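You operate a simulated robot arm through the tools that you are given. There is no shell and no other tool.

The job below is to be done with a simulated robot arm. You get a single attempt, and the scene is never put back.

TASK
Grease the green bearing till a bead shows at its seal.
Fine: yellow pad off the fitting, pump on, no more than twice the dose; pump back where it stood, pad back on. The line is locked off; leave it so. Set down upright: stand grease pump.

It is judged by the outcome, as a careful person would: the job done as asked, and still so three seconds after it is handed in. It fails if anything else is knocked over, pushed out of place, dropped, spilled or broken. A push-on lid holds only when it is set on centred and level and pressed home; a screw cap is set on level and turned clockwise until tight.

THE ROBOT
A 7-joint arm with a two-finger parallel gripper, fixed in place. Base frame: the origin is on the floor under the middle of its stand, x ahead of it, y to its left, z up; the work surface is at about z = 80. Lengths are in cm, angles in degrees, forces in N, time in s.
It reaches about 124.7 cm from its shoulder. Its first joint turns from -132.0 to 132.0 degrees. Payload 3.91 kg.
Tool frame: the origin (TCP) lies between the finger pads and is the grasp point; the fingertips stand 3 cm ahead of it; z points along the fingers, y is the line along which they close. Largest opening 11 cm; finger width 2, thickness 1; the body of the gripper, 4.8 by 11.2 cm, starts 5.5 cm behind the TCP.
Orientation is that of the tool frame in the base frame, as a unit quaternion [x, y, z, w]. With the fingers straight down and closing along the base's y, the tool's x points along the base's -x, its y along +y and its z along -z.

THE INTERFACE
- The arm moves only by the tool servo_tool. Its argument "deltas" is a list of rows, each a list of 7 numbers: the shift along the base's x, y, z in mm, then the turn, a rotation vector about the base's x, y, z in degrees, then the closure, from 0 (fully open) to 1 (shut). In form: [[dx, dy, dz, ax, ay, az, gripper], ...]. A call has 1 to 20 rows; each row shifts and turns the commanded pose from where the row before left it. Each row takes 0.2 s and may step no farther than 5 cm and 8.6 degrees from the row before; otherwise, or with a gripper value out of range, the whole call is refused. Where a pose cannot be reached the arm comes as near as it can. A force on the tool above 40 N (or 10 N above the force at the start of the call, whichever is more), or a blocked arm, ends the call early, and 0.2 s more pass. The fingers move at their own pace (about 10.8 cm/s each) and stop on an object; they squeeze with about 39 N. The grip force told is the motor's: it shows also when the fingers shut on nothing. Time passes only in rows, and 0.2 s behind the last, so rows that do not move let the fingers close. The reply holds the time, the measured pose of the TCP, the force on the tool along the base axes, the opening and the grip force, in the units named above and with some noise, with the torque about the TCP (base axes, N m) and any sound that the robot's microphone picked up.
- Cameras (640 x 400 px; columns grow to the right, rows downward): "scene" is fixed at [22.06, -64.94, 138.98]; the picture's right is [0.99, -0.14, 0.00], its down [-0.04, -0.28, -0.96] and it looks along [0.13, 0.95, -0.29] (base axes); focal length 322 px, centre (320, 200). "wrist" rides on the gripper at [7.2, 1.7, -10.3] in the tool frame; the picture's right is [-0.23, 0.97, 0.00], its down [-0.76, -0.18, -0.62] and it looks along [-0.61, -0.14, 0.78] (tool axes); focal length 222 px, centre (320, 200). There is no depth. A picture from a camera that has moved, and an enlarged one, comes with that camera's place and axes in the base frame and with its lens.
- camera(camera): a new picture of that camera. The clock stands still meanwhile.
- zoom(camera, box): a new picture of the part [left, top, right, bottom] of that camera's present view, enlarged. The clock stands still meanwhile.
- hand_in(): hands the job in; it is judged then, once.

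Nothing tells you positions but the pictures and the camera data. Unless the task says otherwise, let go and move clear before handing in.

The tools are called by a JSON object that holds its "api" and its "payload". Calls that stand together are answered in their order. servo_tool: Moves the arm, as the interface text tells. Its arguments: {"type":"object","properties":{"deltas":{"type":"array","items":{"type":"array","items":{"type":"number"}}}},"required":["deltas"]} The other tools are called the same way: camera (camera) takes a picture; zoom (camera, box) takes an enlarged picture of a part of a camera's view; hand_in () hands the job in.

At the start:

```text
time_s: 0.0
position: [38.97, 59.88, 122.04]
tcp_rot: [0.0, 1.0, -0.001, 0.0]
contact_force: [-0.8, 0.8, 0.4]
wrist_torque: [0.01, 0.01, -0.01]
gripper_width: 10.98
finger_force: 0.0
```

scene: 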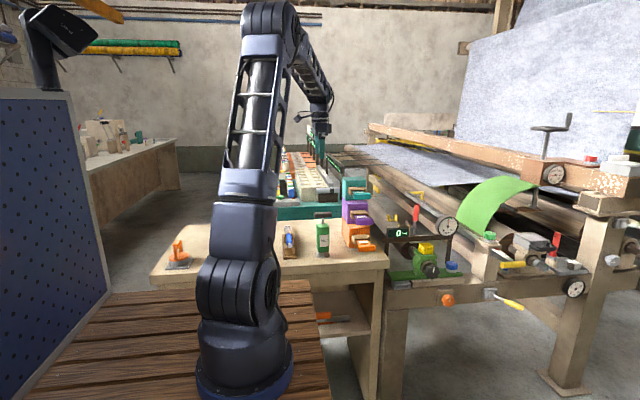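
wrist: 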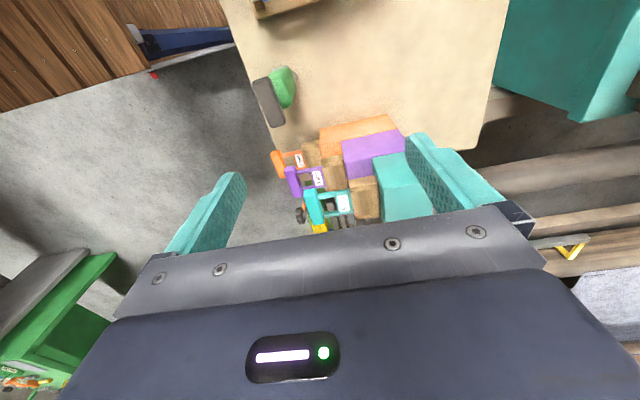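

I see a workbench with a green bottle-like item, stacked bins, and a machine with a green bearing with a yellow part near the right. I'll zoom in on the scene to identify things before moving.

{"api": "zoom", "payload": {"camera": "scene", "box": [370, 170, 530, 320]}}

{"api": "zoom", "payload": {"camera": "scene", "box": [250, 160, 410, 290]}}

{"api": "zoom", "payload": {"camera": "scene", "box": [470, 200, 640, 320]}}

{"api": "zoom", "payload": {"camera": "scene", "box": [140, 200, 320, 330]}}

{"api": "zoom", "payload": {"camera": "wrist", "box": [230, 40, 420, 240]}}

```text
2.67 times, centred on (450, 245) of scene
camera zoom: at [22.06, -64.94, 138.98], right [0.99, -0.14, 0.0], down [-0.04, -0.28, -0.96], along [0.13, 0.95, -0.29], focal length 859 px, centre (-27, 80)
```

zoom: 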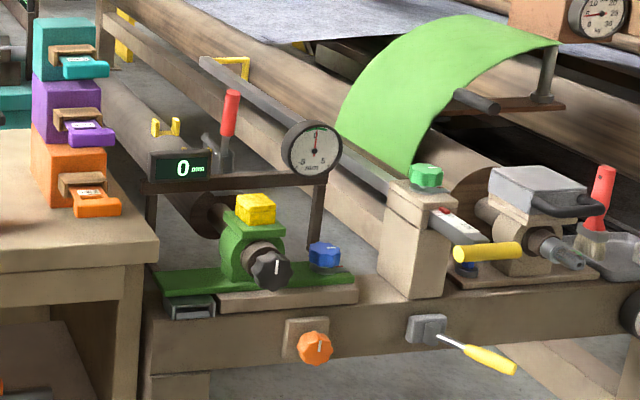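

```text
3.08 times, centred on (330, 225) of scene
camera zoom: at [22.06, -64.94, 138.98], right [0.99, -0.14, 0.0], down [-0.04, -0.28, -0.96], along [0.13, 0.95, -0.29], focal length 991 px, centre (289, 123)
```

zoom: 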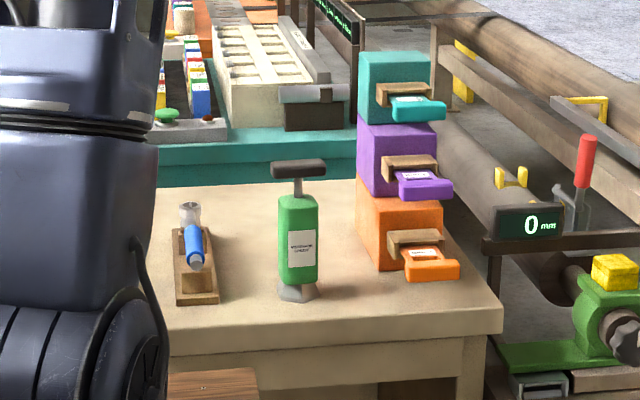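

```text
3.33 times, centred on (555, 260) of scene
camera zoom: at [22.06, -64.94, 138.98], right [0.99, -0.14, 0.0], down [-0.04, -0.28, -0.96], along [0.13, 0.95, -0.29], focal length 1074 px, centre (-463, 0)
```

zoom: 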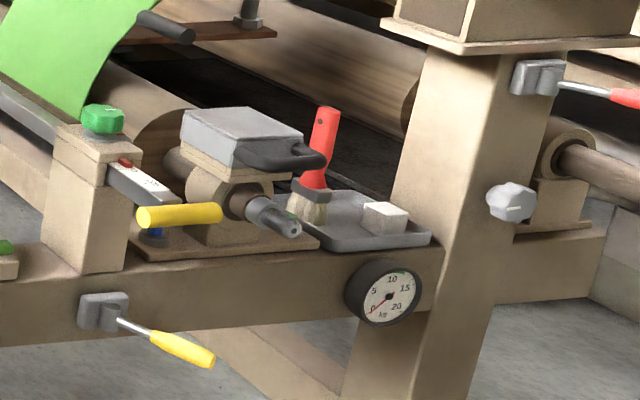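

```text
3.08 times, centred on (230, 265) of scene
camera zoom: at [22.06, -64.94, 138.98], right [0.99, -0.14, 0.0], down [-0.04, -0.28, -0.96], along [0.13, 0.95, -0.29], focal length 991 px, centre (597, 0)
```

zoom: 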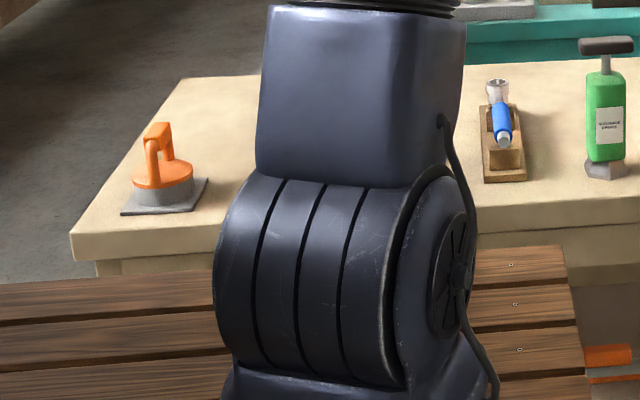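

```text
2.00 times, centred on (325, 140) of wrist
camera zoom: at [31.72, 61.62, 132.34], right [0.23, 0.97, 0.0], down [0.76, -0.18, 0.62], along [0.61, -0.14, -0.78], focal length 444 px, centre (310, 320)
```

zoom: 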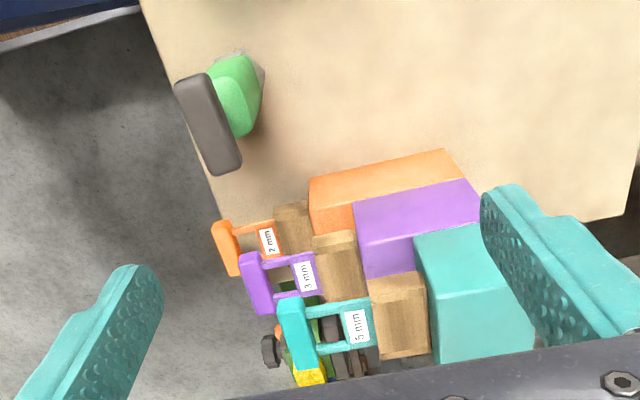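

The grease pump (green bottle with T-handle) stands at about [39.3, 52.7, 80]; the green bearing with its yellow pad is at about [82, 50, 82], past the bin stack. I'll move the wrist camera over toward the bearing at a safe height to look.

{"api": "servo_tool", "payload": {"deltas": [[40, -20, 0, 0, 0, 0, 0], [40, -20, 0, 0, 0, 0, 0], [40, -20, 0, 0, 0, 0, 0], [40, -20, 0, 0, 0, 0, 0], [40, -20, 0, 0, 0, 0, 0], [40, -20, 0, 0, 0, 0, 0], [20, 0, -20, 0, 0, 0, 0], [0, 0, 0, 0, 0, 0, 0]]}}

{"api": "camera", "payload": {"camera": "wrist"}}

{"api": "camera", "payload": {"camera": "scene"}}

```text
time_s: 1.8
position: [65.03, 48.09, 119.77]
tcp_rot: [0.0, 1.0, 0.001, 0.0]
contact_force: [-0.1, 0.3, 1.0]
wrist_torque: [0.02, 0.01, -0.02]
gripper_width: 11.02
finger_force: 0.1
```

```text
taken
camera wrist: at [57.7, 49.91, 130.17], right [0.23, 0.97, 0.0], down [0.76, -0.18, 0.62], along [0.61, -0.14, -0.78], focal length 222 px, centre (320, 200)
```

wrist: 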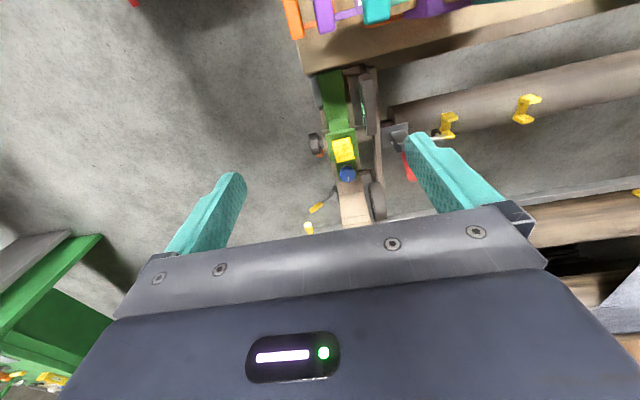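

```text
taken
```

scene: 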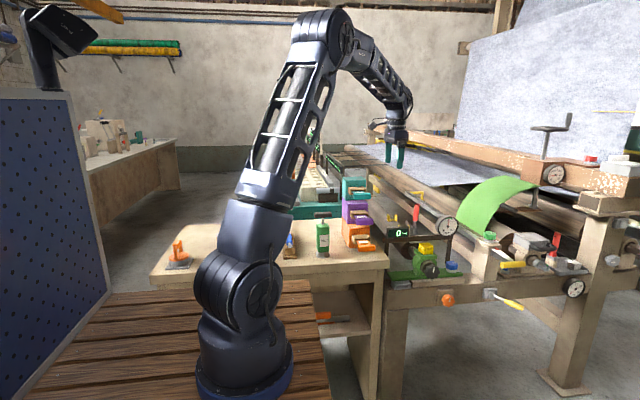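

{"api": "zoom", "payload": {"camera": "wrist", "box": [290, 50, 430, 230]}}

{"api": "zoom", "payload": {"camera": "scene", "box": [380, 225, 480, 310]}}

{"api": "zoom", "payload": {"camera": "scene", "box": [280, 200, 390, 280]}}

```text
2.22 times, centred on (360, 140) of wrist
camera zoom: at [57.7, 49.91, 130.17], right [0.23, 0.97, 0.0], down [0.76, -0.18, 0.62], along [0.61, -0.14, -0.78], focal length 494 px, centre (231, 333)
```

zoom: 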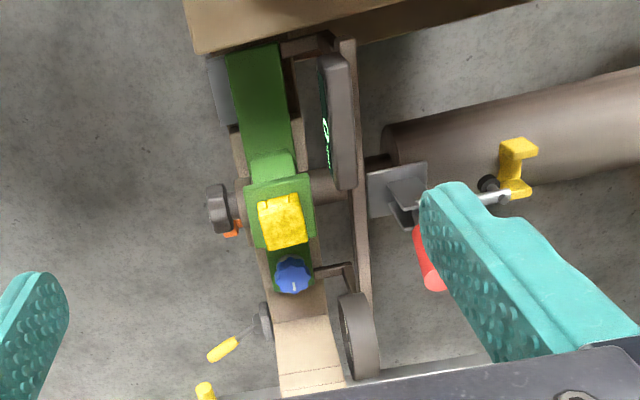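

```text
4.71 times, centred on (430, 268) of scene
camera zoom: at [22.06, -64.94, 138.98], right [0.99, -0.14, 0.0], down [-0.04, -0.28, -0.96], along [0.13, 0.95, -0.29], focal length 1516 px, centre (-198, -118)
```

zoom: 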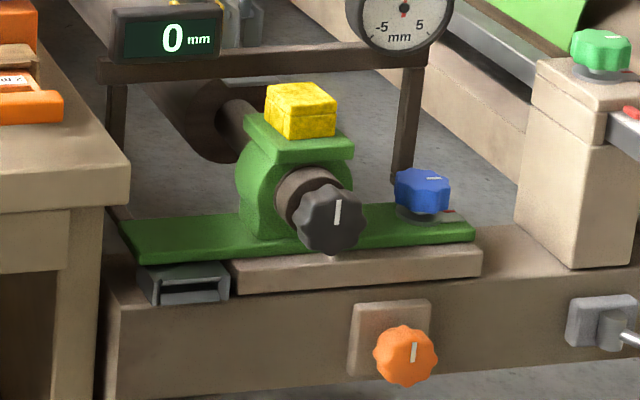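

```text
5.00 times, centred on (335, 240) of scene
camera zoom: at [22.06, -64.94, 138.98], right [0.99, -0.14, 0.0], down [-0.04, -0.28, -0.96], along [0.13, 0.95, -0.29], focal length 1610 px, centre (245, 0)
```

zoom: 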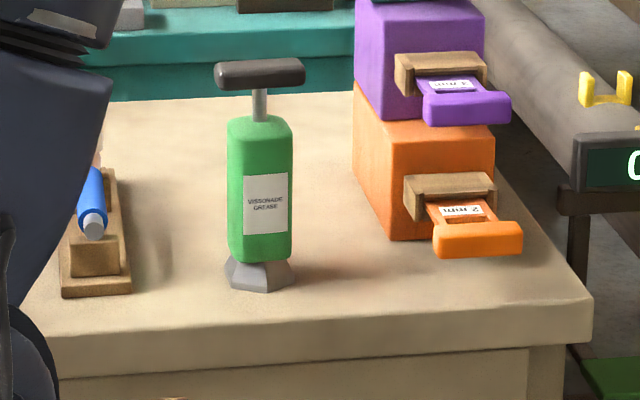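

The bearing's yellow pad sits at about [82, 49.9, 82] between a digital display (x≈76, y≈56) and a dial gauge (x≈93, y≈56) set behind it. I'll go lower for a closer look at the pad and its orientation.

{"api": "servo_tool", "payload": {"deltas": [[30, 0, -40, 0, 0, 0, 0], [30, 0, -40, 0, 0, 0, 0], [0, 0, -40, 0, 0, 0, 0], [0, 0, 0, 0, 0, 0, 0]]}}

{"api": "camera", "payload": {"camera": "wrist"}}

{"api": "zoom", "payload": {"camera": "wrist", "box": [290, 60, 430, 200]}}

{"api": "zoom", "payload": {"camera": "scene", "box": [405, 235, 450, 280]}}

```text
time_s: 2.8
position: [71.08, 47.91, 107.85]
tcp_rot: [0.001, 1.0, 0.0, 0.0]
contact_force: [0.1, 0.6, -0.3]
wrist_torque: [0.02, 0.01, 0.0]
gripper_width: 11.0
finger_force: 0.0
```

```text
taken
camera wrist: at [63.67, 49.62, 118.19], right [0.23, 0.97, 0.0], down [0.76, -0.18, 0.62], along [0.61, -0.14, -0.78], focal length 222 px, centre (320, 200)
```

wrist: 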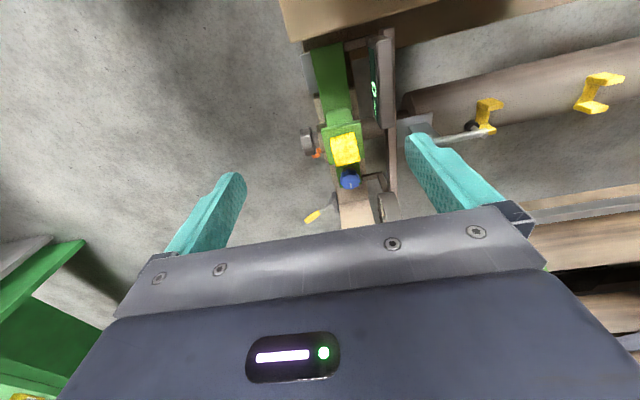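

```text
2.86 times, centred on (360, 130) of wrist
camera zoom: at [63.67, 49.62, 118.19], right [0.23, 0.97, 0.0], down [0.76, -0.18, 0.62], along [0.61, -0.14, -0.78], focal length 635 px, centre (206, 400)
```

zoom: 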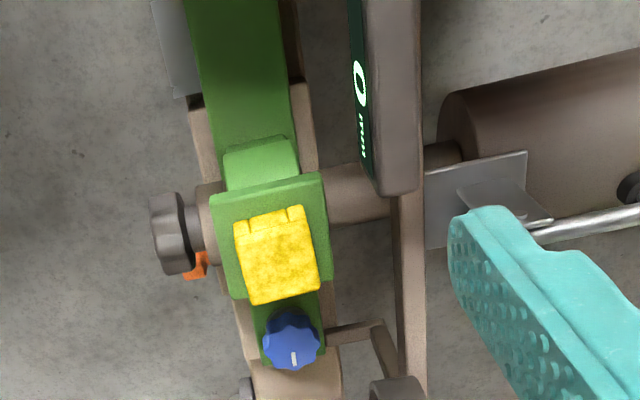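

```text
8.89 times, centred on (428, 258) of scene
camera zoom: at [22.06, -64.94, 138.98], right [0.99, -0.14, 0.0], down [-0.04, -0.28, -0.96], along [0.13, 0.95, -0.29], focal length 2863 px, centre (-636, -311)
```

zoom: 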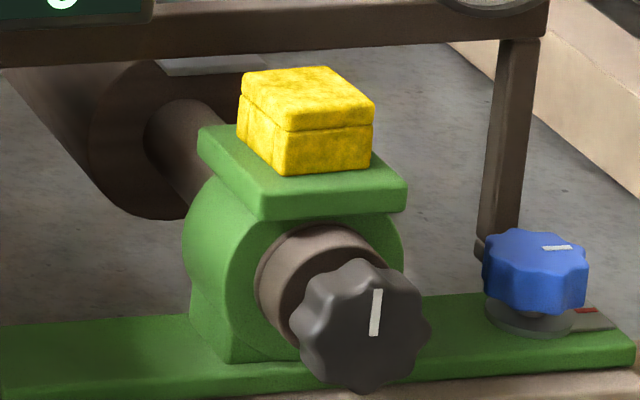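

I see the yellow pad seated on the flat green flange of the bearing, seemingly aligned with the flange. I'll enlarge the pad once more to get its corners and yaw.

{"api": "zoom", "payload": {"camera": "wrist", "box": [325, 115, 375, 165]}}

{"api": "zoom", "payload": {"camera": "scene", "box": [305, 210, 385, 270]}}

```text
8.00 times, centred on (350, 140) of wrist
camera zoom: at [63.67, 49.62, 118.19], right [0.23, 0.97, 0.0], down [0.76, -0.18, 0.62], along [0.61, -0.14, -0.78], focal length 1777 px, centre (80, 680)
```

zoom: 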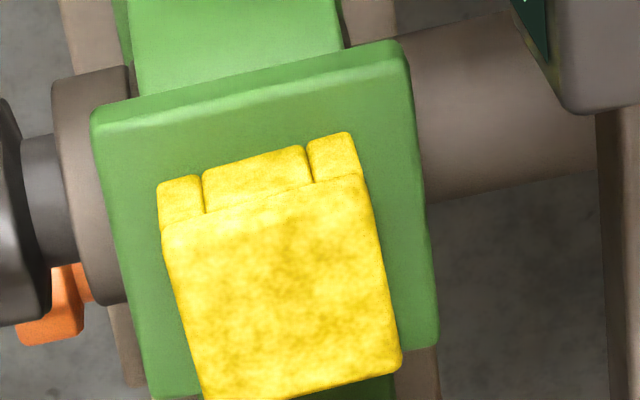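

```text
6.67 times, centred on (345, 240) of scene
camera zoom: at [22.06, -64.94, 138.98], right [0.99, -0.14, 0.0], down [-0.04, -0.28, -0.96], along [0.13, 0.95, -0.29], focal length 2147 px, centre (153, -67)
```

zoom: 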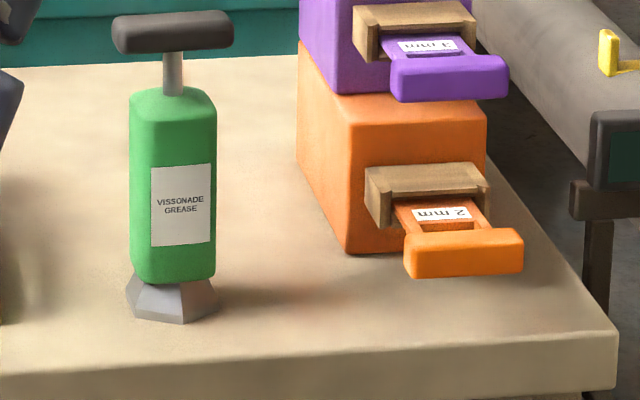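

The pad's top centre is about [82.1, 50.0, 82.3], about 4.4 cm square and aligned with the base axes; the flange top is at about z=80.2. I'll hover above it with the fingers partly closed and check the alignment.

{"api": "servo_tool", "payload": {"deltas": [[30, 7, -30, 0, 0, 0, 0.36], [40, 7, -40, 0, 0, 0, 0.36], [41, 7, -40, 0, 0, 0, 0.36], [0, 0, 0, 0, 0, 0, 0.36], [0, 0, 0, 0, 0, 0, 0.36]]}}

{"api": "camera", "payload": {"camera": "wrist"}}

{"api": "zoom", "payload": {"camera": "scene", "box": [370, 160, 490, 290]}}

```text
refused: row 2 steps farther than a row can; nothing moved
```

```text
taken
camera wrist: at [63.67, 49.62, 118.19], right [0.23, 0.97, 0.0], down [0.76, -0.18, 0.62], along [0.61, -0.14, -0.78], focal length 222 px, centre (320, 200)
```

wrist: 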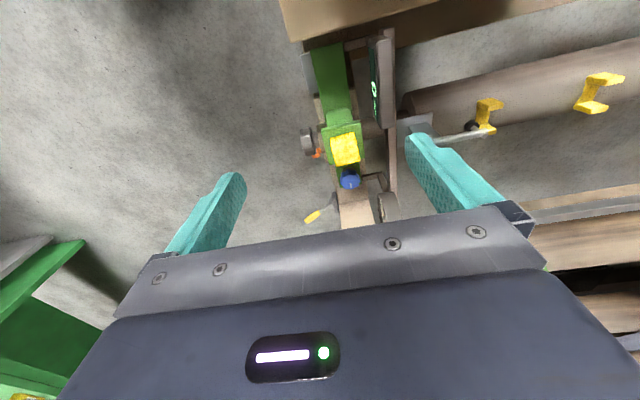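

```text
3.08 times, centred on (430, 225) of scene
camera zoom: at [22.06, -64.94, 138.98], right [0.99, -0.14, 0.0], down [-0.04, -0.28, -0.96], along [0.13, 0.95, -0.29], focal length 991 px, centre (-18, 123)
```

zoom: 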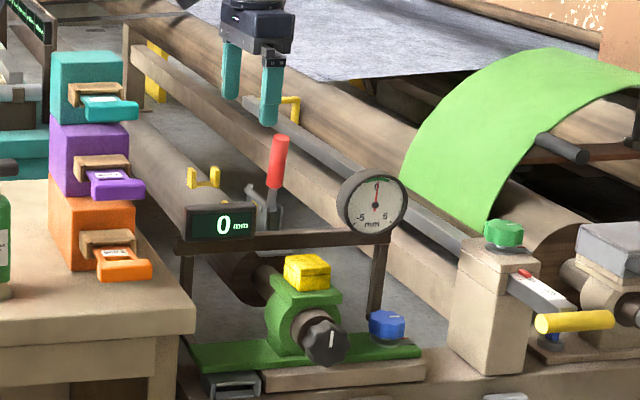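

The move was refused because one row was too long, and nothing moved. I'll repeat it with smaller steps toward a hover at about [82.1, 50.0, 95].

{"api": "servo_tool", "payload": {"deltas": [[28, 5, -30, 0, 0, 0, 0.36], [28, 5, -35, 0, 0, 0, 0.36], [28, 6, -35, 0, 0, 0, 0.36], [27, 5, -30, 0, 0, 0, 0.36], [0, 0, 0, 0, 0, 0, 0.36], [0, 0, 0, 0, 0, 0, 0.36]]}}

{"api": "camera", "payload": {"camera": "wrist"}}

{"api": "zoom", "payload": {"camera": "scene", "box": [370, 160, 490, 290]}}

```text
time_s: 4.2
position: [82.11, 49.94, 94.83]
tcp_rot: [0.0, 1.0, 0.001, 0.0]
contact_force: [0.1, -0.3, 0.9]
wrist_torque: [-0.02, -0.01, -0.01]
gripper_width: 7.03
finger_force: 0.1
```

```text
taken
camera wrist: at [74.87, 51.69, 105.2], right [0.23, 0.97, 0.0], down [0.76, -0.18, 0.62], along [0.61, -0.14, -0.78], focal length 222 px, centre (320, 200)
```

wrist: 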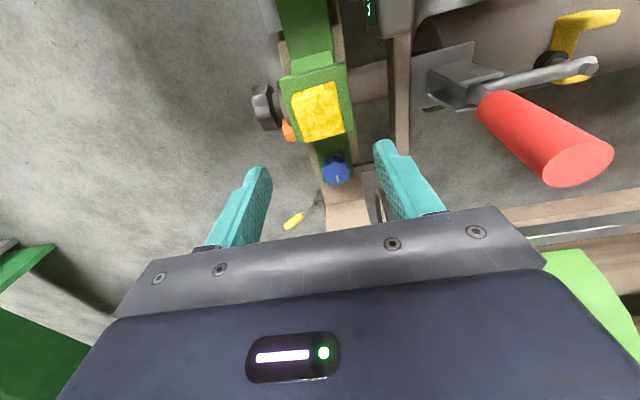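

```text
3.08 times, centred on (430, 225) of scene
camera zoom: at [22.06, -64.94, 138.98], right [0.99, -0.14, 0.0], down [-0.04, -0.28, -0.96], along [0.13, 0.95, -0.29], focal length 991 px, centre (-18, 123)
```

zoom: 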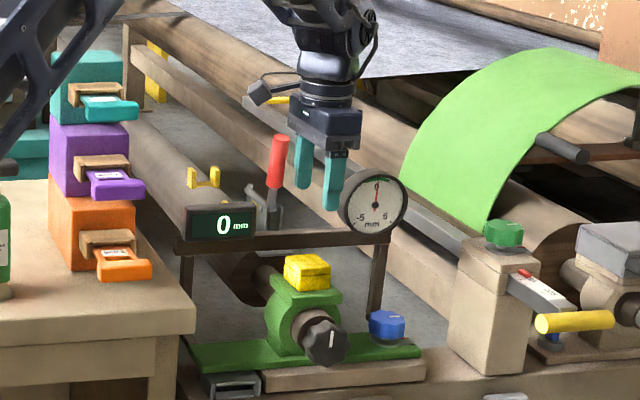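

The gripper is above the pad, with the red lever's top about 4 cm beyond the gripper on the +y side. I'll zoom in to refine the pad position before I descend.

{"api": "zoom", "payload": {"camera": "wrist", "box": [270, 50, 370, 150]}}

```text
4.00 times, centred on (320, 100) of wrist
camera zoom: at [74.87, 51.69, 105.2], right [0.23, 0.97, 0.0], down [0.76, -0.18, 0.62], along [0.61, -0.14, -0.78], focal length 888 px, centre (320, 600)
```

zoom: 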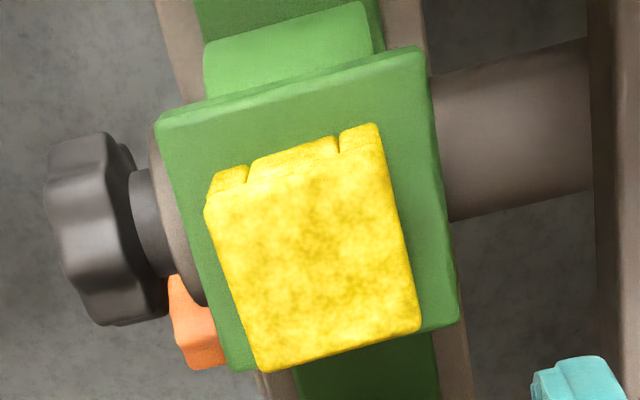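

The refined pad centre is [82.15, 50.0] with its top near z=82.3, so the gripper is aligned to within about a millimetre. I'll descend to TCP z≈84, with the fingertips about 8 mm above the flange.

{"api": "servo_tool", "payload": {"deltas": [[1, 0, -35, 0, 0, 0, 0.36], [0, 0, -35, 0, 0, 0, 0.36], [0, 0, -25, 0, 0, 0, 0.36], [0, 0, -15, 0, 0, 0, 0.36], [0, 0, 0, 0, 0, 0, 0.36]]}}

{"api": "zoom", "payload": {"camera": "scene", "box": [380, 200, 480, 280]}}

{"api": "camera", "payload": {"camera": "wrist"}}

```text
time_s: 5.4
position: [82.1, 50.0, 84.15]
tcp_rot: [0.001, 1.0, 0.002, 0.0]
contact_force: [-1.1, -0.4, 0.4]
wrist_torque: [0.0, 0.03, 0.02]
gripper_width: 7.05
finger_force: 0.1
```

```text
5.00 times, centred on (430, 240) of scene
camera zoom: at [22.06, -64.94, 138.98], right [0.99, -0.14, 0.0], down [-0.04, -0.28, -0.96], along [0.13, 0.95, -0.29], focal length 1610 px, centre (-230, 0)
```

zoom: 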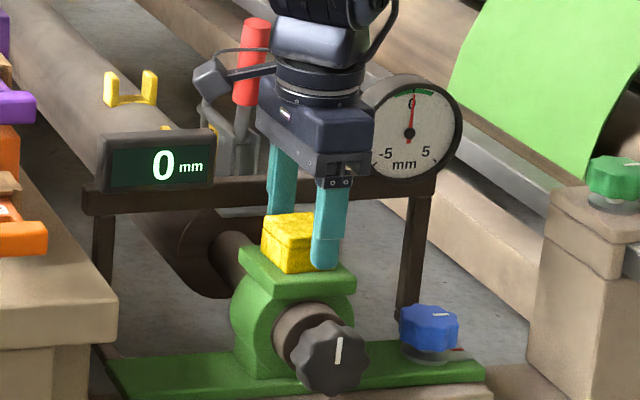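

```text
taken
camera wrist: at [74.92, 51.68, 94.35], right [0.23, 0.97, 0.0], down [0.76, -0.18, 0.62], along [0.61, -0.14, -0.78], focal length 222 px, centre (320, 200)
```

wrist: 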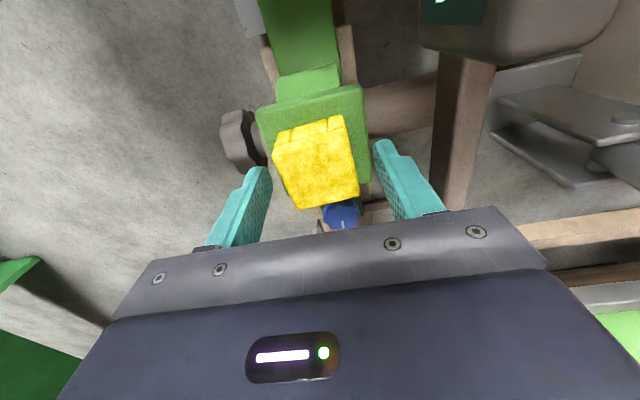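

The fingers are on both sides of the pad and centred. I'll go down 4 mm more and close on the pad.

{"api": "servo_tool", "payload": {"deltas": [[0, 0, -4, 0, 0, 0, 0.36], [0, 0, 0, 0, 0, 0, 0.5], [0, 0, 0, 0, 0, 0, 0.7], [0, 0, 0, 0, 0, 0, 0.7], [0, 0, 0, 0, 0, 0, 0.7]]}}

{"api": "camera", "payload": {"camera": "wrist"}}

{"api": "zoom", "payload": {"camera": "scene", "box": [380, 200, 480, 280]}}

```text
time_s: 6.6
position: [82.15, 50.04, 83.51]
tcp_rot: [-0.001, 1.0, 0.001, 0.0]
contact_force: [1.0, 0.6, 0.8]
wrist_torque: [0.0, 0.0, 0.03]
gripper_width: 4.46
finger_force: 38.9
```

```text
taken
camera wrist: at [74.92, 51.7, 93.94], right [0.23, 0.97, 0.0], down [0.76, -0.18, 0.62], along [0.61, -0.14, -0.78], focal length 222 px, centre (320, 200)
```

wrist: 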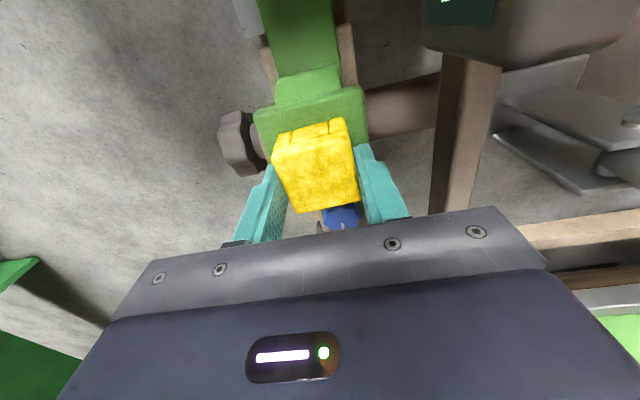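

```text
5.00 times, centred on (430, 240) of scene
camera zoom: at [22.06, -64.94, 138.98], right [0.99, -0.14, 0.0], down [-0.04, -0.28, -0.96], along [0.13, 0.95, -0.29], focal length 1610 px, centre (-230, 0)
```

zoom: 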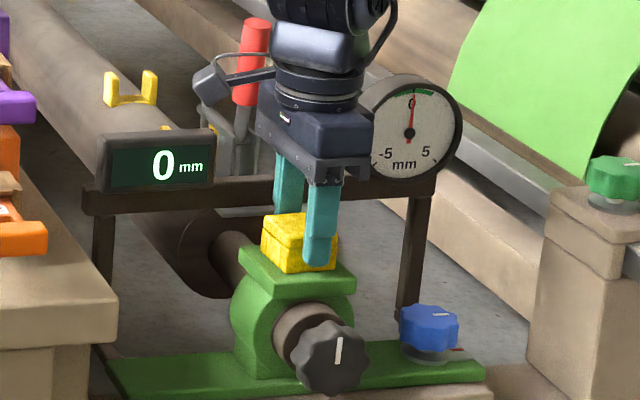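

The pad is gripped at 4.46 cm width, with the commanded pose [82.17, 49.98, 83.64] as the reference for putting it back. Now I'll lift it straight up slowly.

{"api": "servo_tool", "payload": {"deltas": [[0, 0, 5, 0, 0, 0, 0.7], [0, 0, 10, 0, 0, 0, 0.7], [0, 0, 20, 0, 0, 0, 0.7], [0, 0, 40, 0, 0, 0, 0.7], [0, 0, 45, 0, 0, 0, 0.7], [0, 0, 0, 0, 0, 0, 0.7]]}}

{"api": "camera", "payload": {"camera": "wrist"}}

{"api": "zoom", "payload": {"camera": "scene", "box": [380, 200, 480, 280]}}

```text
time_s: 8.0
position: [82.33, 50.13, 95.65]
tcp_rot: [0.0, 1.0, 0.0, 0.0]
contact_force: [-0.6, 0.0, -0.8]
wrist_torque: [-0.04, 0.0, -0.04]
gripper_width: 4.39
finger_force: 39.2
```

```text
taken
camera wrist: at [75.14, 51.73, 105.9], right [0.23, 0.97, 0.0], down [0.76, -0.18, 0.62], along [0.61, -0.14, -0.78], focal length 222 px, centre (320, 200)
```

wrist: 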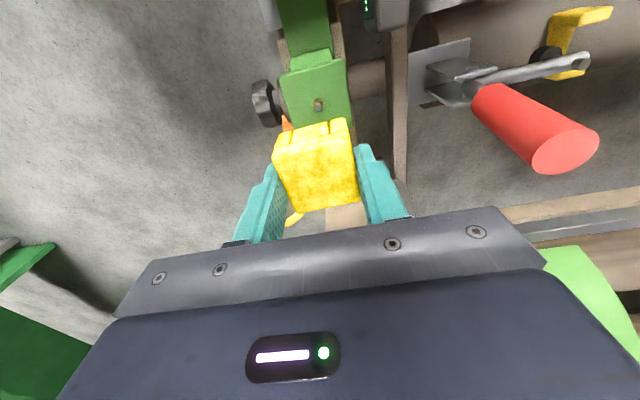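

```text
5.00 times, centred on (430, 240) of scene
camera zoom: at [22.06, -64.94, 138.98], right [0.99, -0.14, 0.0], down [-0.04, -0.28, -0.96], along [0.13, 0.95, -0.29], focal length 1610 px, centre (-230, 0)
```

zoom: 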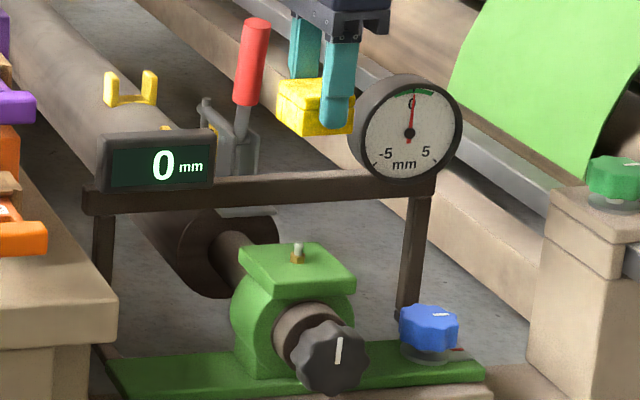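

The pad came off cleanly and the fitting, a small nipple on the flange, is now visible. I'll zoom in to locate it exactly.

{"api": "zoom", "payload": {"camera": "wrist", "box": [270, 50, 370, 150]}}

{"api": "zoom", "payload": {"camera": "scene", "box": [405, 235, 455, 285]}}

```text
4.00 times, centred on (320, 100) of wrist
camera zoom: at [75.14, 51.73, 105.9], right [0.23, 0.97, 0.0], down [0.76, -0.18, 0.62], along [0.61, -0.14, -0.78], focal length 888 px, centre (320, 600)
```

zoom: 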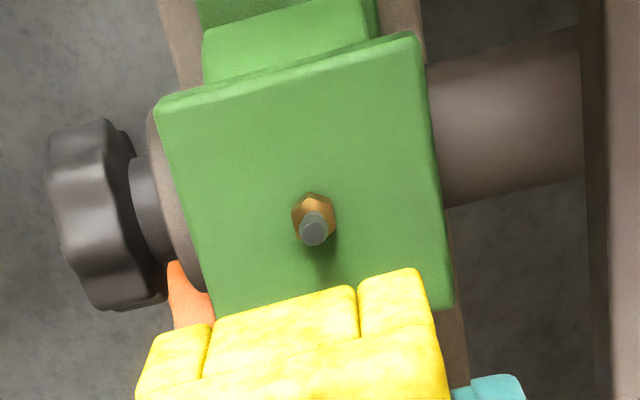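

```text
8.00 times, centred on (430, 260) of scene
camera zoom: at [22.06, -64.94, 138.98], right [0.99, -0.14, 0.0], down [-0.04, -0.28, -0.96], along [0.13, 0.95, -0.29], focal length 2576 px, centre (-560, -280)
```

zoom: 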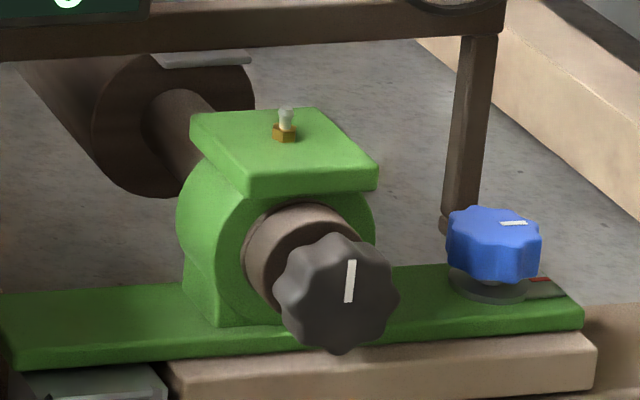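

The fitting is at about [82.0, 50.05], tip near z≈81.8. Next I'll lift the pad to z=122, carry it over the bins and hover above a free spot on the table near [42, 67].

{"api": "servo_tool", "payload": {"deltas": [[0, 0, 44, 0, 0, 0, 0.7], [0, 0, 44, 0, 0, 0, 0.7], [0, 0, 44, 0, 0, 0, 0.7], [0, 0, 44, 0, 0, 0, 0.7], [0, 0, 44, 0, 0, 0, 0.7], [0, 0, 44, 0, 0, 0, 0.7], [-44, 19, 0, 0, 0, 0, 0.7], [-44, 19, 0, 0, 0, 0, 0.7], [-44, 19, 0, 0, 0, 0, 0.7], [-45, 19, 0, 0, 0, 0, 0.7], [-45, 19, 0, 0, 0, 0, 0.7], [-45, 19, 0, 0, 0, 0, 0.7], [-45, 19, 0, 0, 0, 0, 0.7], [-45, 19, 0, 0, 0, 0, 0.7], [-45, 18, 0, 0, 0, 0, 0.7], [0, 0, 0, 0, 0, 0, 0.7]]}}

{"api": "camera", "payload": {"camera": "wrist"}}

{"api": "camera", "payload": {"camera": "scene"}}

```text
time_s: 11.4
position: [41.63, 67.03, 122.04]
tcp_rot: [0.0, 1.0, 0.001, 0.0]
contact_force: [-0.2, -0.2, 0.2]
wrist_torque: [-0.01, 0.03, 0.01]
gripper_width: 4.37
finger_force: 38.6
```

```text
taken
camera wrist: at [34.42, 68.7, 132.46], right [0.23, 0.97, 0.0], down [0.76, -0.18, 0.62], along [0.61, -0.14, -0.78], focal length 222 px, centre (320, 200)
```

wrist: 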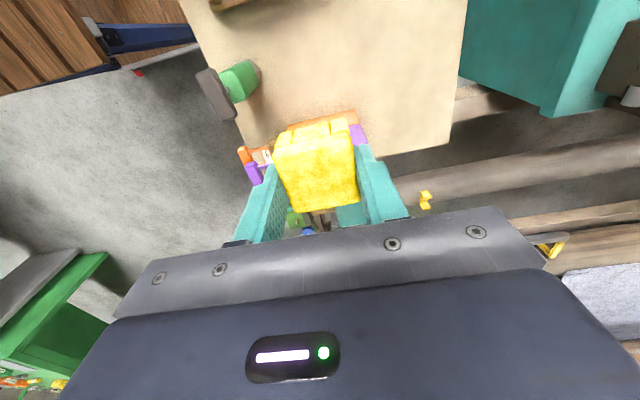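

```text
taken
```

scene: 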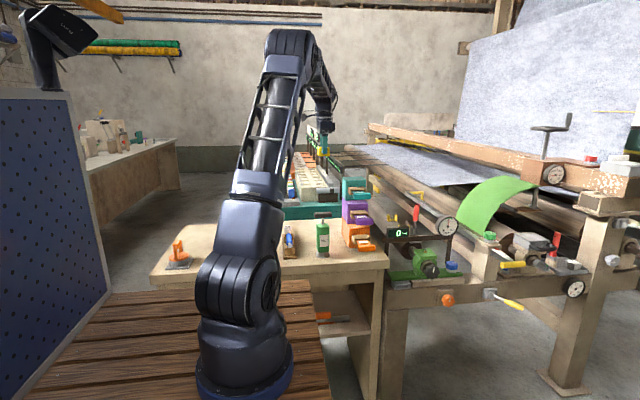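

The pad is above the free table spot, between the pump and the bins, and nothing lies beneath it. I'll go down to just above the table.

{"api": "servo_tool", "payload": {"deltas": [[0, 0, -45, 0, 0, 0, 0.7], [0, 0, -45, 0, 0, 0, 0.7], [0, 0, -45, 0, 0, 0, 0.7], [0, 0, -45, 0, 0, 0, 0.7], [0, 0, -45, 0, 0, 0, 0.7], [0, 0, -45, 0, 0, 0, 0.7], [0, 0, -45, 0, 0, 0, 0.7], [0, 0, -35, 0, 0, 0, 0.7], [0, 0, 0, 0, 0, 0, 0.7]]}}

{"api": "camera", "payload": {"camera": "wrist"}}

{"api": "camera", "payload": {"camera": "scene"}}

```text
time_s: 13.4
position: [42.1, 67.16, 87.04]
tcp_rot: [0.001, 1.0, 0.001, 0.0]
contact_force: [-0.9, -0.7, -0.9]
wrist_torque: [0.05, 0.0, 0.05]
gripper_width: 4.34
finger_force: 39.1
```

```text
taken
camera wrist: at [34.9, 68.75, 97.36], right [0.23, 0.97, 0.0], down [0.76, -0.18, 0.62], along [0.61, -0.14, -0.78], focal length 222 px, centre (320, 200)
```

wrist: 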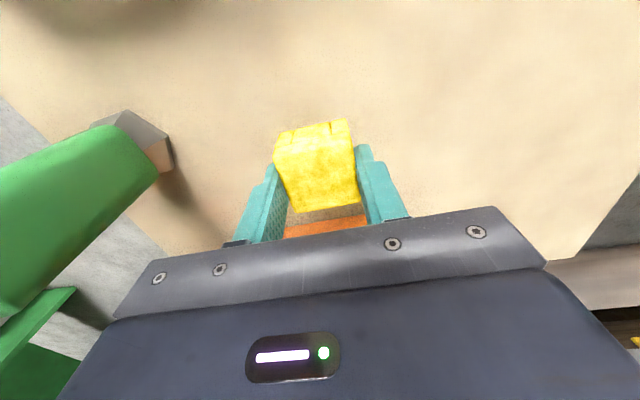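

```text
taken
```

scene: 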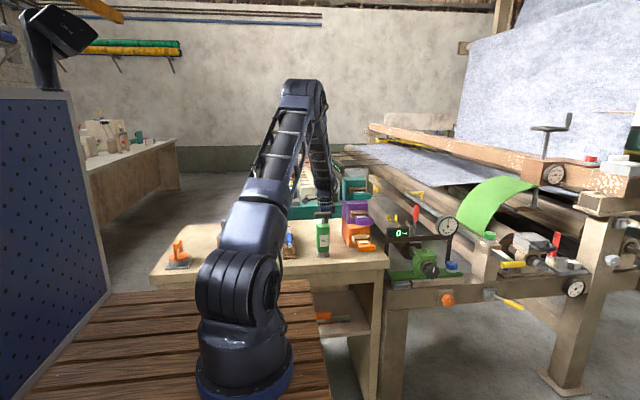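

I'm just above the table with clear space around. I'll lower the last centimetres in small steps, watching for contact.

{"api": "servo_tool", "payload": {"deltas": [[0, 0, -15, 0, 0, 0, 0.7], [0, 0, -10, 0, 0, 0, 0.7], [0, 0, -5, 0, 0, 0, 0.7], [0, 0, -3, 0, 0, 0, 0.7], [0, 0, 0, 0, 0, 0, 0.7]]}}

{"api": "camera", "payload": {"camera": "wrist"}}

```text
time_s: 14.6
position: [42.1, 67.04, 83.95]
tcp_rot: [-0.001, 1.0, 0.003, 0.001]
contact_force: [0.0, -4.9, 21.7]
wrist_torque: [-0.27, 0.13, 0.0]
gripper_width: 4.37
finger_force: 38.2
```

```text
taken
camera wrist: at [34.8, 68.64, 94.23], right [0.23, 0.97, 0.0], down [0.76, -0.18, 0.62], along [0.61, -0.14, -0.78], focal length 222 px, centre (320, 200)
```

wrist: 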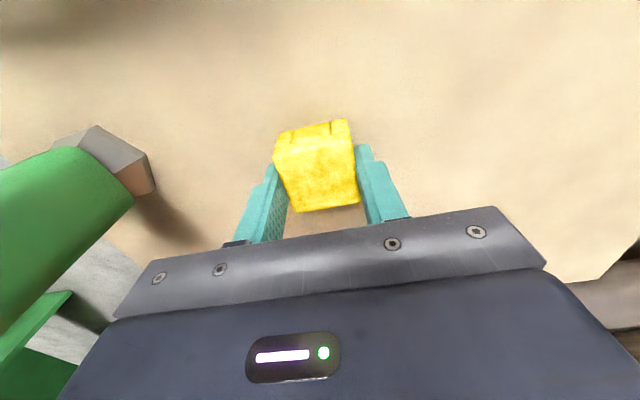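

Contact with the table is felt at about 21 N, so the pad is down. I'll ease up a little, release, and rise clear.

{"api": "servo_tool", "payload": {"deltas": [[0, 0, 2, 0, 0, 0, 0.7], [0, 0, 0, 0, 0, 0, 0.5], [0, 0, 0, 0, 0, 0, 0.4], [0, 0, 0, 0, 0, 0, 0.36], [0, 0, 0, 0, 0, 0, 0.36]]}}

{"api": "servo_tool", "payload": {"deltas": [[0, 0, 15, 0, 0, 0, 0.36], [0, 0, 30, 0, 0, 0, 0.36], [0, 0, 45, 0, 0, 0, 0.36], [0, 0, 45, 0, 0, 0, 0.36], [0, 0, 45, 0, 0, 0, 0.36], [0, 0, 45, 0, 0, 0, 0.36], [0, 0, 45, 0, 0, 0, 0.36], [0, 0, 0, 0, 0, 0, 0.36]]}}

{"api": "camera", "payload": {"camera": "wrist"}}

{"api": "zoom", "payload": {"camera": "scene", "box": [270, 180, 390, 280]}}

```text
time_s: 15.8
position: [41.97, 66.97, 84.04]
tcp_rot: [0.0, 1.0, 0.0, -0.001]
contact_force: [0.4, -0.4, 0.0]
wrist_torque: [-0.02, -0.04, 0.0]
gripper_width: 7.03
finger_force: 0.1
```

```text
time_s: 17.6
position: [41.82, 67.03, 110.89]
tcp_rot: [0.0, 1.0, 0.001, 0.001]
contact_force: [-0.6, -0.3, 0.5]
wrist_torque: [0.01, -0.02, -0.03]
gripper_width: 7.03
finger_force: 0.0
```

```text
taken
camera wrist: at [34.66, 68.72, 121.25], right [0.23, 0.97, 0.0], down [0.76, -0.18, 0.62], along [0.61, -0.14, -0.78], focal length 222 px, centre (320, 200)
```

wrist: 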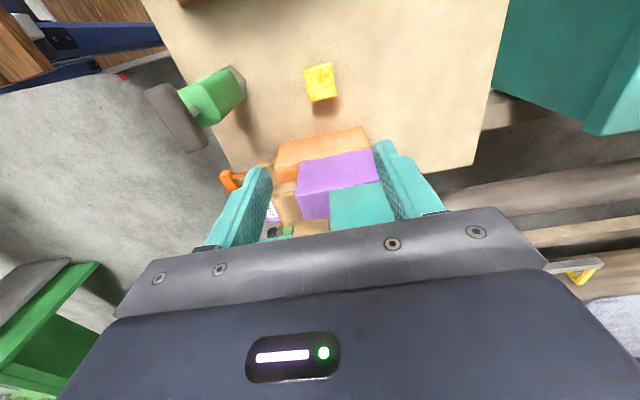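

```text
4.00 times, centred on (330, 230) of scene
camera zoom: at [22.06, -64.94, 138.98], right [0.99, -0.14, 0.0], down [-0.04, -0.28, -0.96], along [0.13, 0.95, -0.29], focal length 1288 px, centre (280, 80)
```

zoom: 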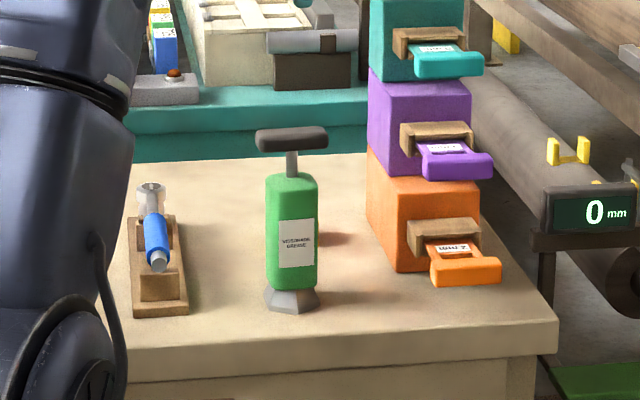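

The pad is standing on the table at about [42, 67]. Now I'll position the wrist camera to look at the pump closely.

{"api": "servo_tool", "payload": {"deltas": [[-22, -36, 5, 0, 0, 0, 0], [-22, -36, 5, 0, 0, 0, 0], [-22, -36, 0, 0, 0, 0, 0], [-23, -37, 0, 0, 0, 0, 0], [0, 0, 0, 0, 0, 0, 0], [0, 0, 0, 0, 0, 0, 0]]}}

{"api": "camera", "payload": {"camera": "wrist"}}

```text
time_s: 19.0
position: [32.77, 52.55, 112.13]
tcp_rot: [-0.001, 1.0, 0.0, 0.0]
contact_force: [-0.2, -0.7, -0.4]
wrist_torque: [-0.01, -0.04, -0.02]
gripper_width: 10.98
finger_force: 0.0
```

```text
taken
camera wrist: at [25.6, 54.3, 122.42], right [0.23, 0.97, 0.0], down [0.76, -0.18, 0.62], along [0.61, -0.14, -0.78], focal length 222 px, centre (320, 200)
```

wrist: 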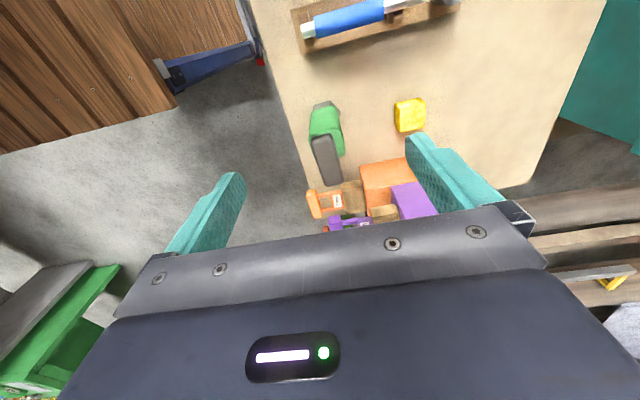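

{"api": "zoom", "payload": {"camera": "wrist", "box": [290, 85, 390, 195]}}

{"api": "zoom", "payload": {"camera": "scene", "box": [295, 205, 355, 265]}}

```text
3.64 times, centred on (340, 140) of wrist
camera zoom: at [25.6, 54.3, 122.42], right [0.23, 0.97, 0.0], down [0.76, -0.18, 0.62], along [0.61, -0.14, -0.78], focal length 808 px, centre (247, 418)
```

zoom: 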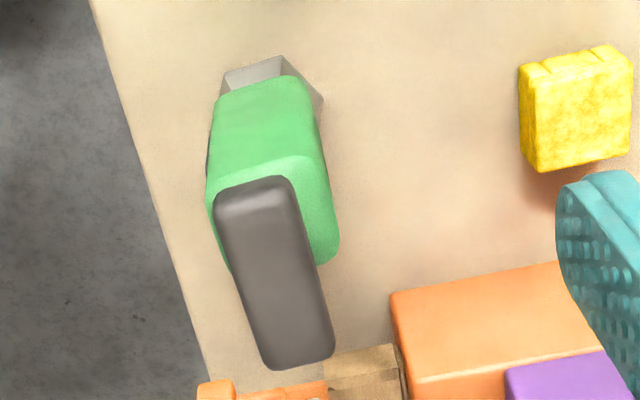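

```text
6.67 times, centred on (325, 235) of scene
camera zoom: at [22.06, -64.94, 138.98], right [0.99, -0.14, 0.0], down [-0.04, -0.28, -0.96], along [0.13, 0.95, -0.29], focal length 2147 px, centre (287, -33)
```

zoom: 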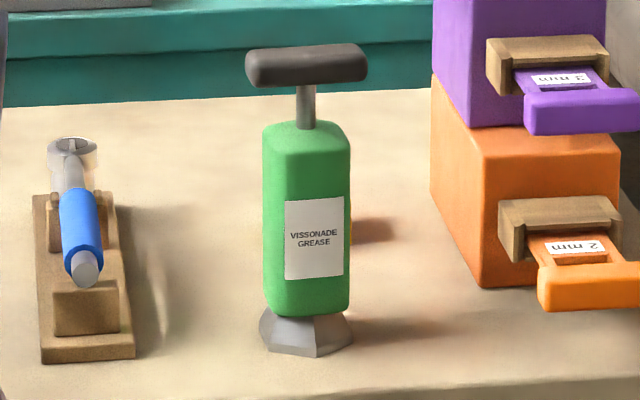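

The pump is centred at about [39.4, 52.3], the handle runs along x with its top near z≈97.7, and the body is about 4.7 cm square with its top near 93.5. I'll hover right above it with open fingers straddling the handle in y and check alignment.

{"api": "servo_tool", "payload": {"deltas": [[32, -1, -20, 0, 0, 0, 0], [31, -1, -30, 0, 0, 0, 0], [0, 0, -30, 0, 0, 0, 0], [0, 0, 0, 0, 0, 0, 0]]}}

{"api": "camera", "payload": {"camera": "wrist"}}

{"api": "zoom", "payload": {"camera": "scene", "box": [270, 170, 390, 270]}}

```text
time_s: 20.0
position: [39.11, 52.31, 103.9]
tcp_rot: [0.0, 1.0, 0.001, 0.0]
contact_force: [0.5, 0.5, -0.9]
wrist_torque: [0.01, -0.01, -0.02]
gripper_width: 10.99
finger_force: 0.1
```

```text
taken
camera wrist: at [31.92, 53.94, 114.31], right [0.23, 0.97, 0.0], down [0.76, -0.18, 0.62], along [0.61, -0.14, -0.78], focal length 222 px, centre (320, 200)
```

wrist: 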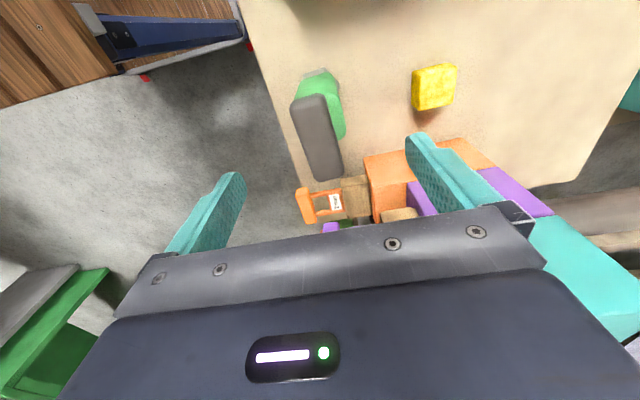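

```text
4.00 times, centred on (330, 220) of scene
camera zoom: at [22.06, -64.94, 138.98], right [0.99, -0.14, 0.0], down [-0.04, -0.28, -0.96], along [0.13, 0.95, -0.29], focal length 1288 px, centre (280, 120)
```

zoom: 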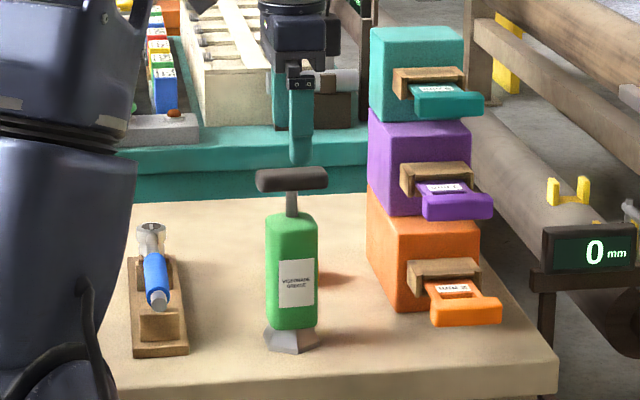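

The gripper is above the pump with fingers straddling the handle. I'll zoom in to verify centring before I descend.

{"api": "zoom", "payload": {"camera": "wrist", "box": [270, 60, 370, 190]}}

```text
3.08 times, centred on (320, 125) of wrist
camera zoom: at [31.92, 53.94, 114.31], right [0.23, 0.97, 0.0], down [0.76, -0.18, 0.62], along [0.61, -0.14, -0.78], focal length 684 px, centre (320, 431)
```

zoom: 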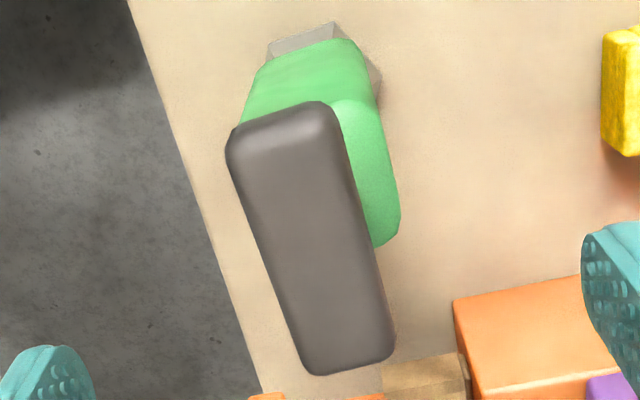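

The handle centre computes to [39.4, 52.25] with about 2.5° yaw; the gripper is 3 mm short in x. I'll correct x, turn 2.5°, and go down to TCP z≈93.2 with the fingers still open.

{"api": "servo_tool", "payload": {"deltas": [[3, 0, -20, 0, 0, 2.5, 0], [0, 0, -30, 0, 0, 0, 0], [0, 0, -30, 0, 0, 0, 0], [0, 0, -20, 0, 0, 0, 0], [0, 0, -8, 0, 0, 0, 0], [0, 0, 0, 0, 0, 0, 0]]}}

{"api": "camera", "payload": {"camera": "wrist"}}

{"api": "zoom", "payload": {"camera": "scene", "box": [290, 190, 360, 260]}}

```text
time_s: 21.4
position: [39.69, 52.39, 93.1]
tcp_rot: [-0.022, 1.0, 0.0, -0.001]
contact_force: [-0.2, -0.6, 0.9]
wrist_torque: [0.01, 0.04, 0.02]
gripper_width: 10.99
finger_force: 0.1
```

```text
taken
camera wrist: at [32.38, 53.74, 103.4], right [0.18, 0.98, 0.0], down [0.77, -0.14, 0.62], along [0.61, -0.11, -0.78], focal length 222 px, centre (320, 200)
```

wrist: 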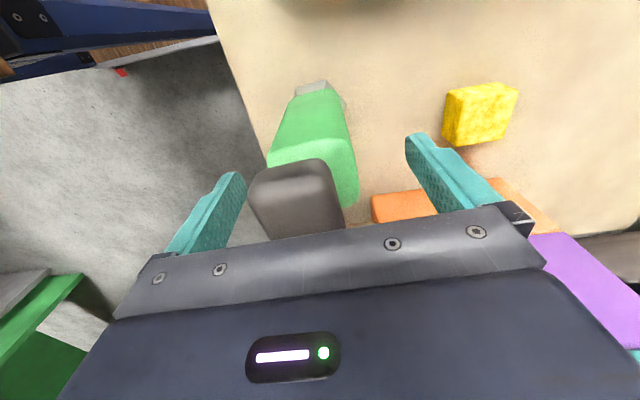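

```text
5.71 times, centred on (325, 225) of scene
camera zoom: at [22.06, -64.94, 138.98], right [0.99, -0.14, 0.0], down [-0.04, -0.28, -0.96], along [0.13, 0.95, -0.29], focal length 1840 px, centre (291, 57)
```

zoom: 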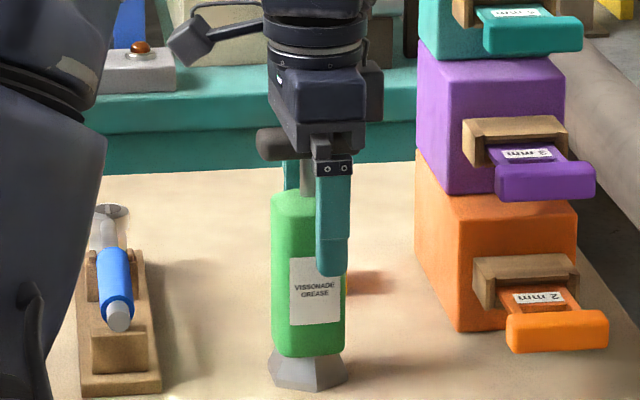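

The fingers are on both sides of the body with the palm just above the handle. I'll nudge 2.5 mm back in x, lower 3 mm and close on the body.

{"api": "servo_tool", "payload": {"deltas": [[-2.5, -1, -3, 0, 0, 0, 0], [0, 0, 0, 0, 0, 0, 0], [0, 0, 0, 0, 0, 0, 0.3], [0, 0, 0, 0, 0, 0, 0.5], [0, 0, 0, 0, 0, 0, 0.7], [0, 0, 0, 0, 0, 0, 0.7], [0, 0, 0, 0, 0, 0, 0.7]]}}

{"api": "camera", "payload": {"camera": "wrist"}}

{"api": "zoom", "payload": {"camera": "scene", "box": [290, 190, 360, 260]}}

```text
time_s: 23.0
position: [39.47, 52.26, 92.7]
tcp_rot: [-0.022, 1.0, 0.0, 0.0]
contact_force: [0.5, -1.6, -0.7]
wrist_torque: [-0.08, 0.0, -0.01]
gripper_width: 4.74
finger_force: 38.7
```

```text
taken
camera wrist: at [32.15, 53.64, 103.08], right [0.18, 0.98, 0.0], down [0.77, -0.14, 0.62], along [0.61, -0.11, -0.78], focal length 222 px, centre (320, 200)
```

wrist: 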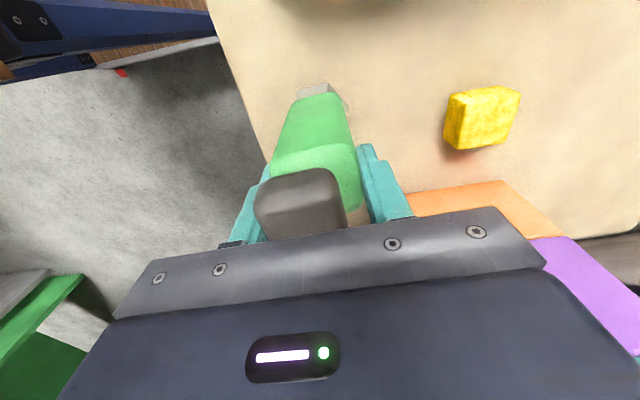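

```text
5.71 times, centred on (325, 225) of scene
camera zoom: at [22.06, -64.94, 138.98], right [0.99, -0.14, 0.0], down [-0.04, -0.28, -0.96], along [0.13, 0.95, -0.29], focal length 1840 px, centre (291, 57)
```

zoom: 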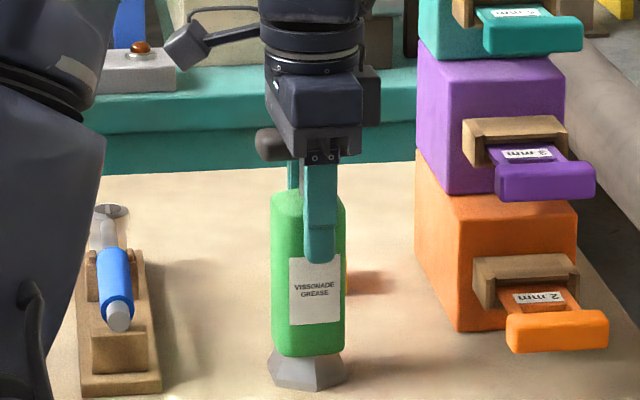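

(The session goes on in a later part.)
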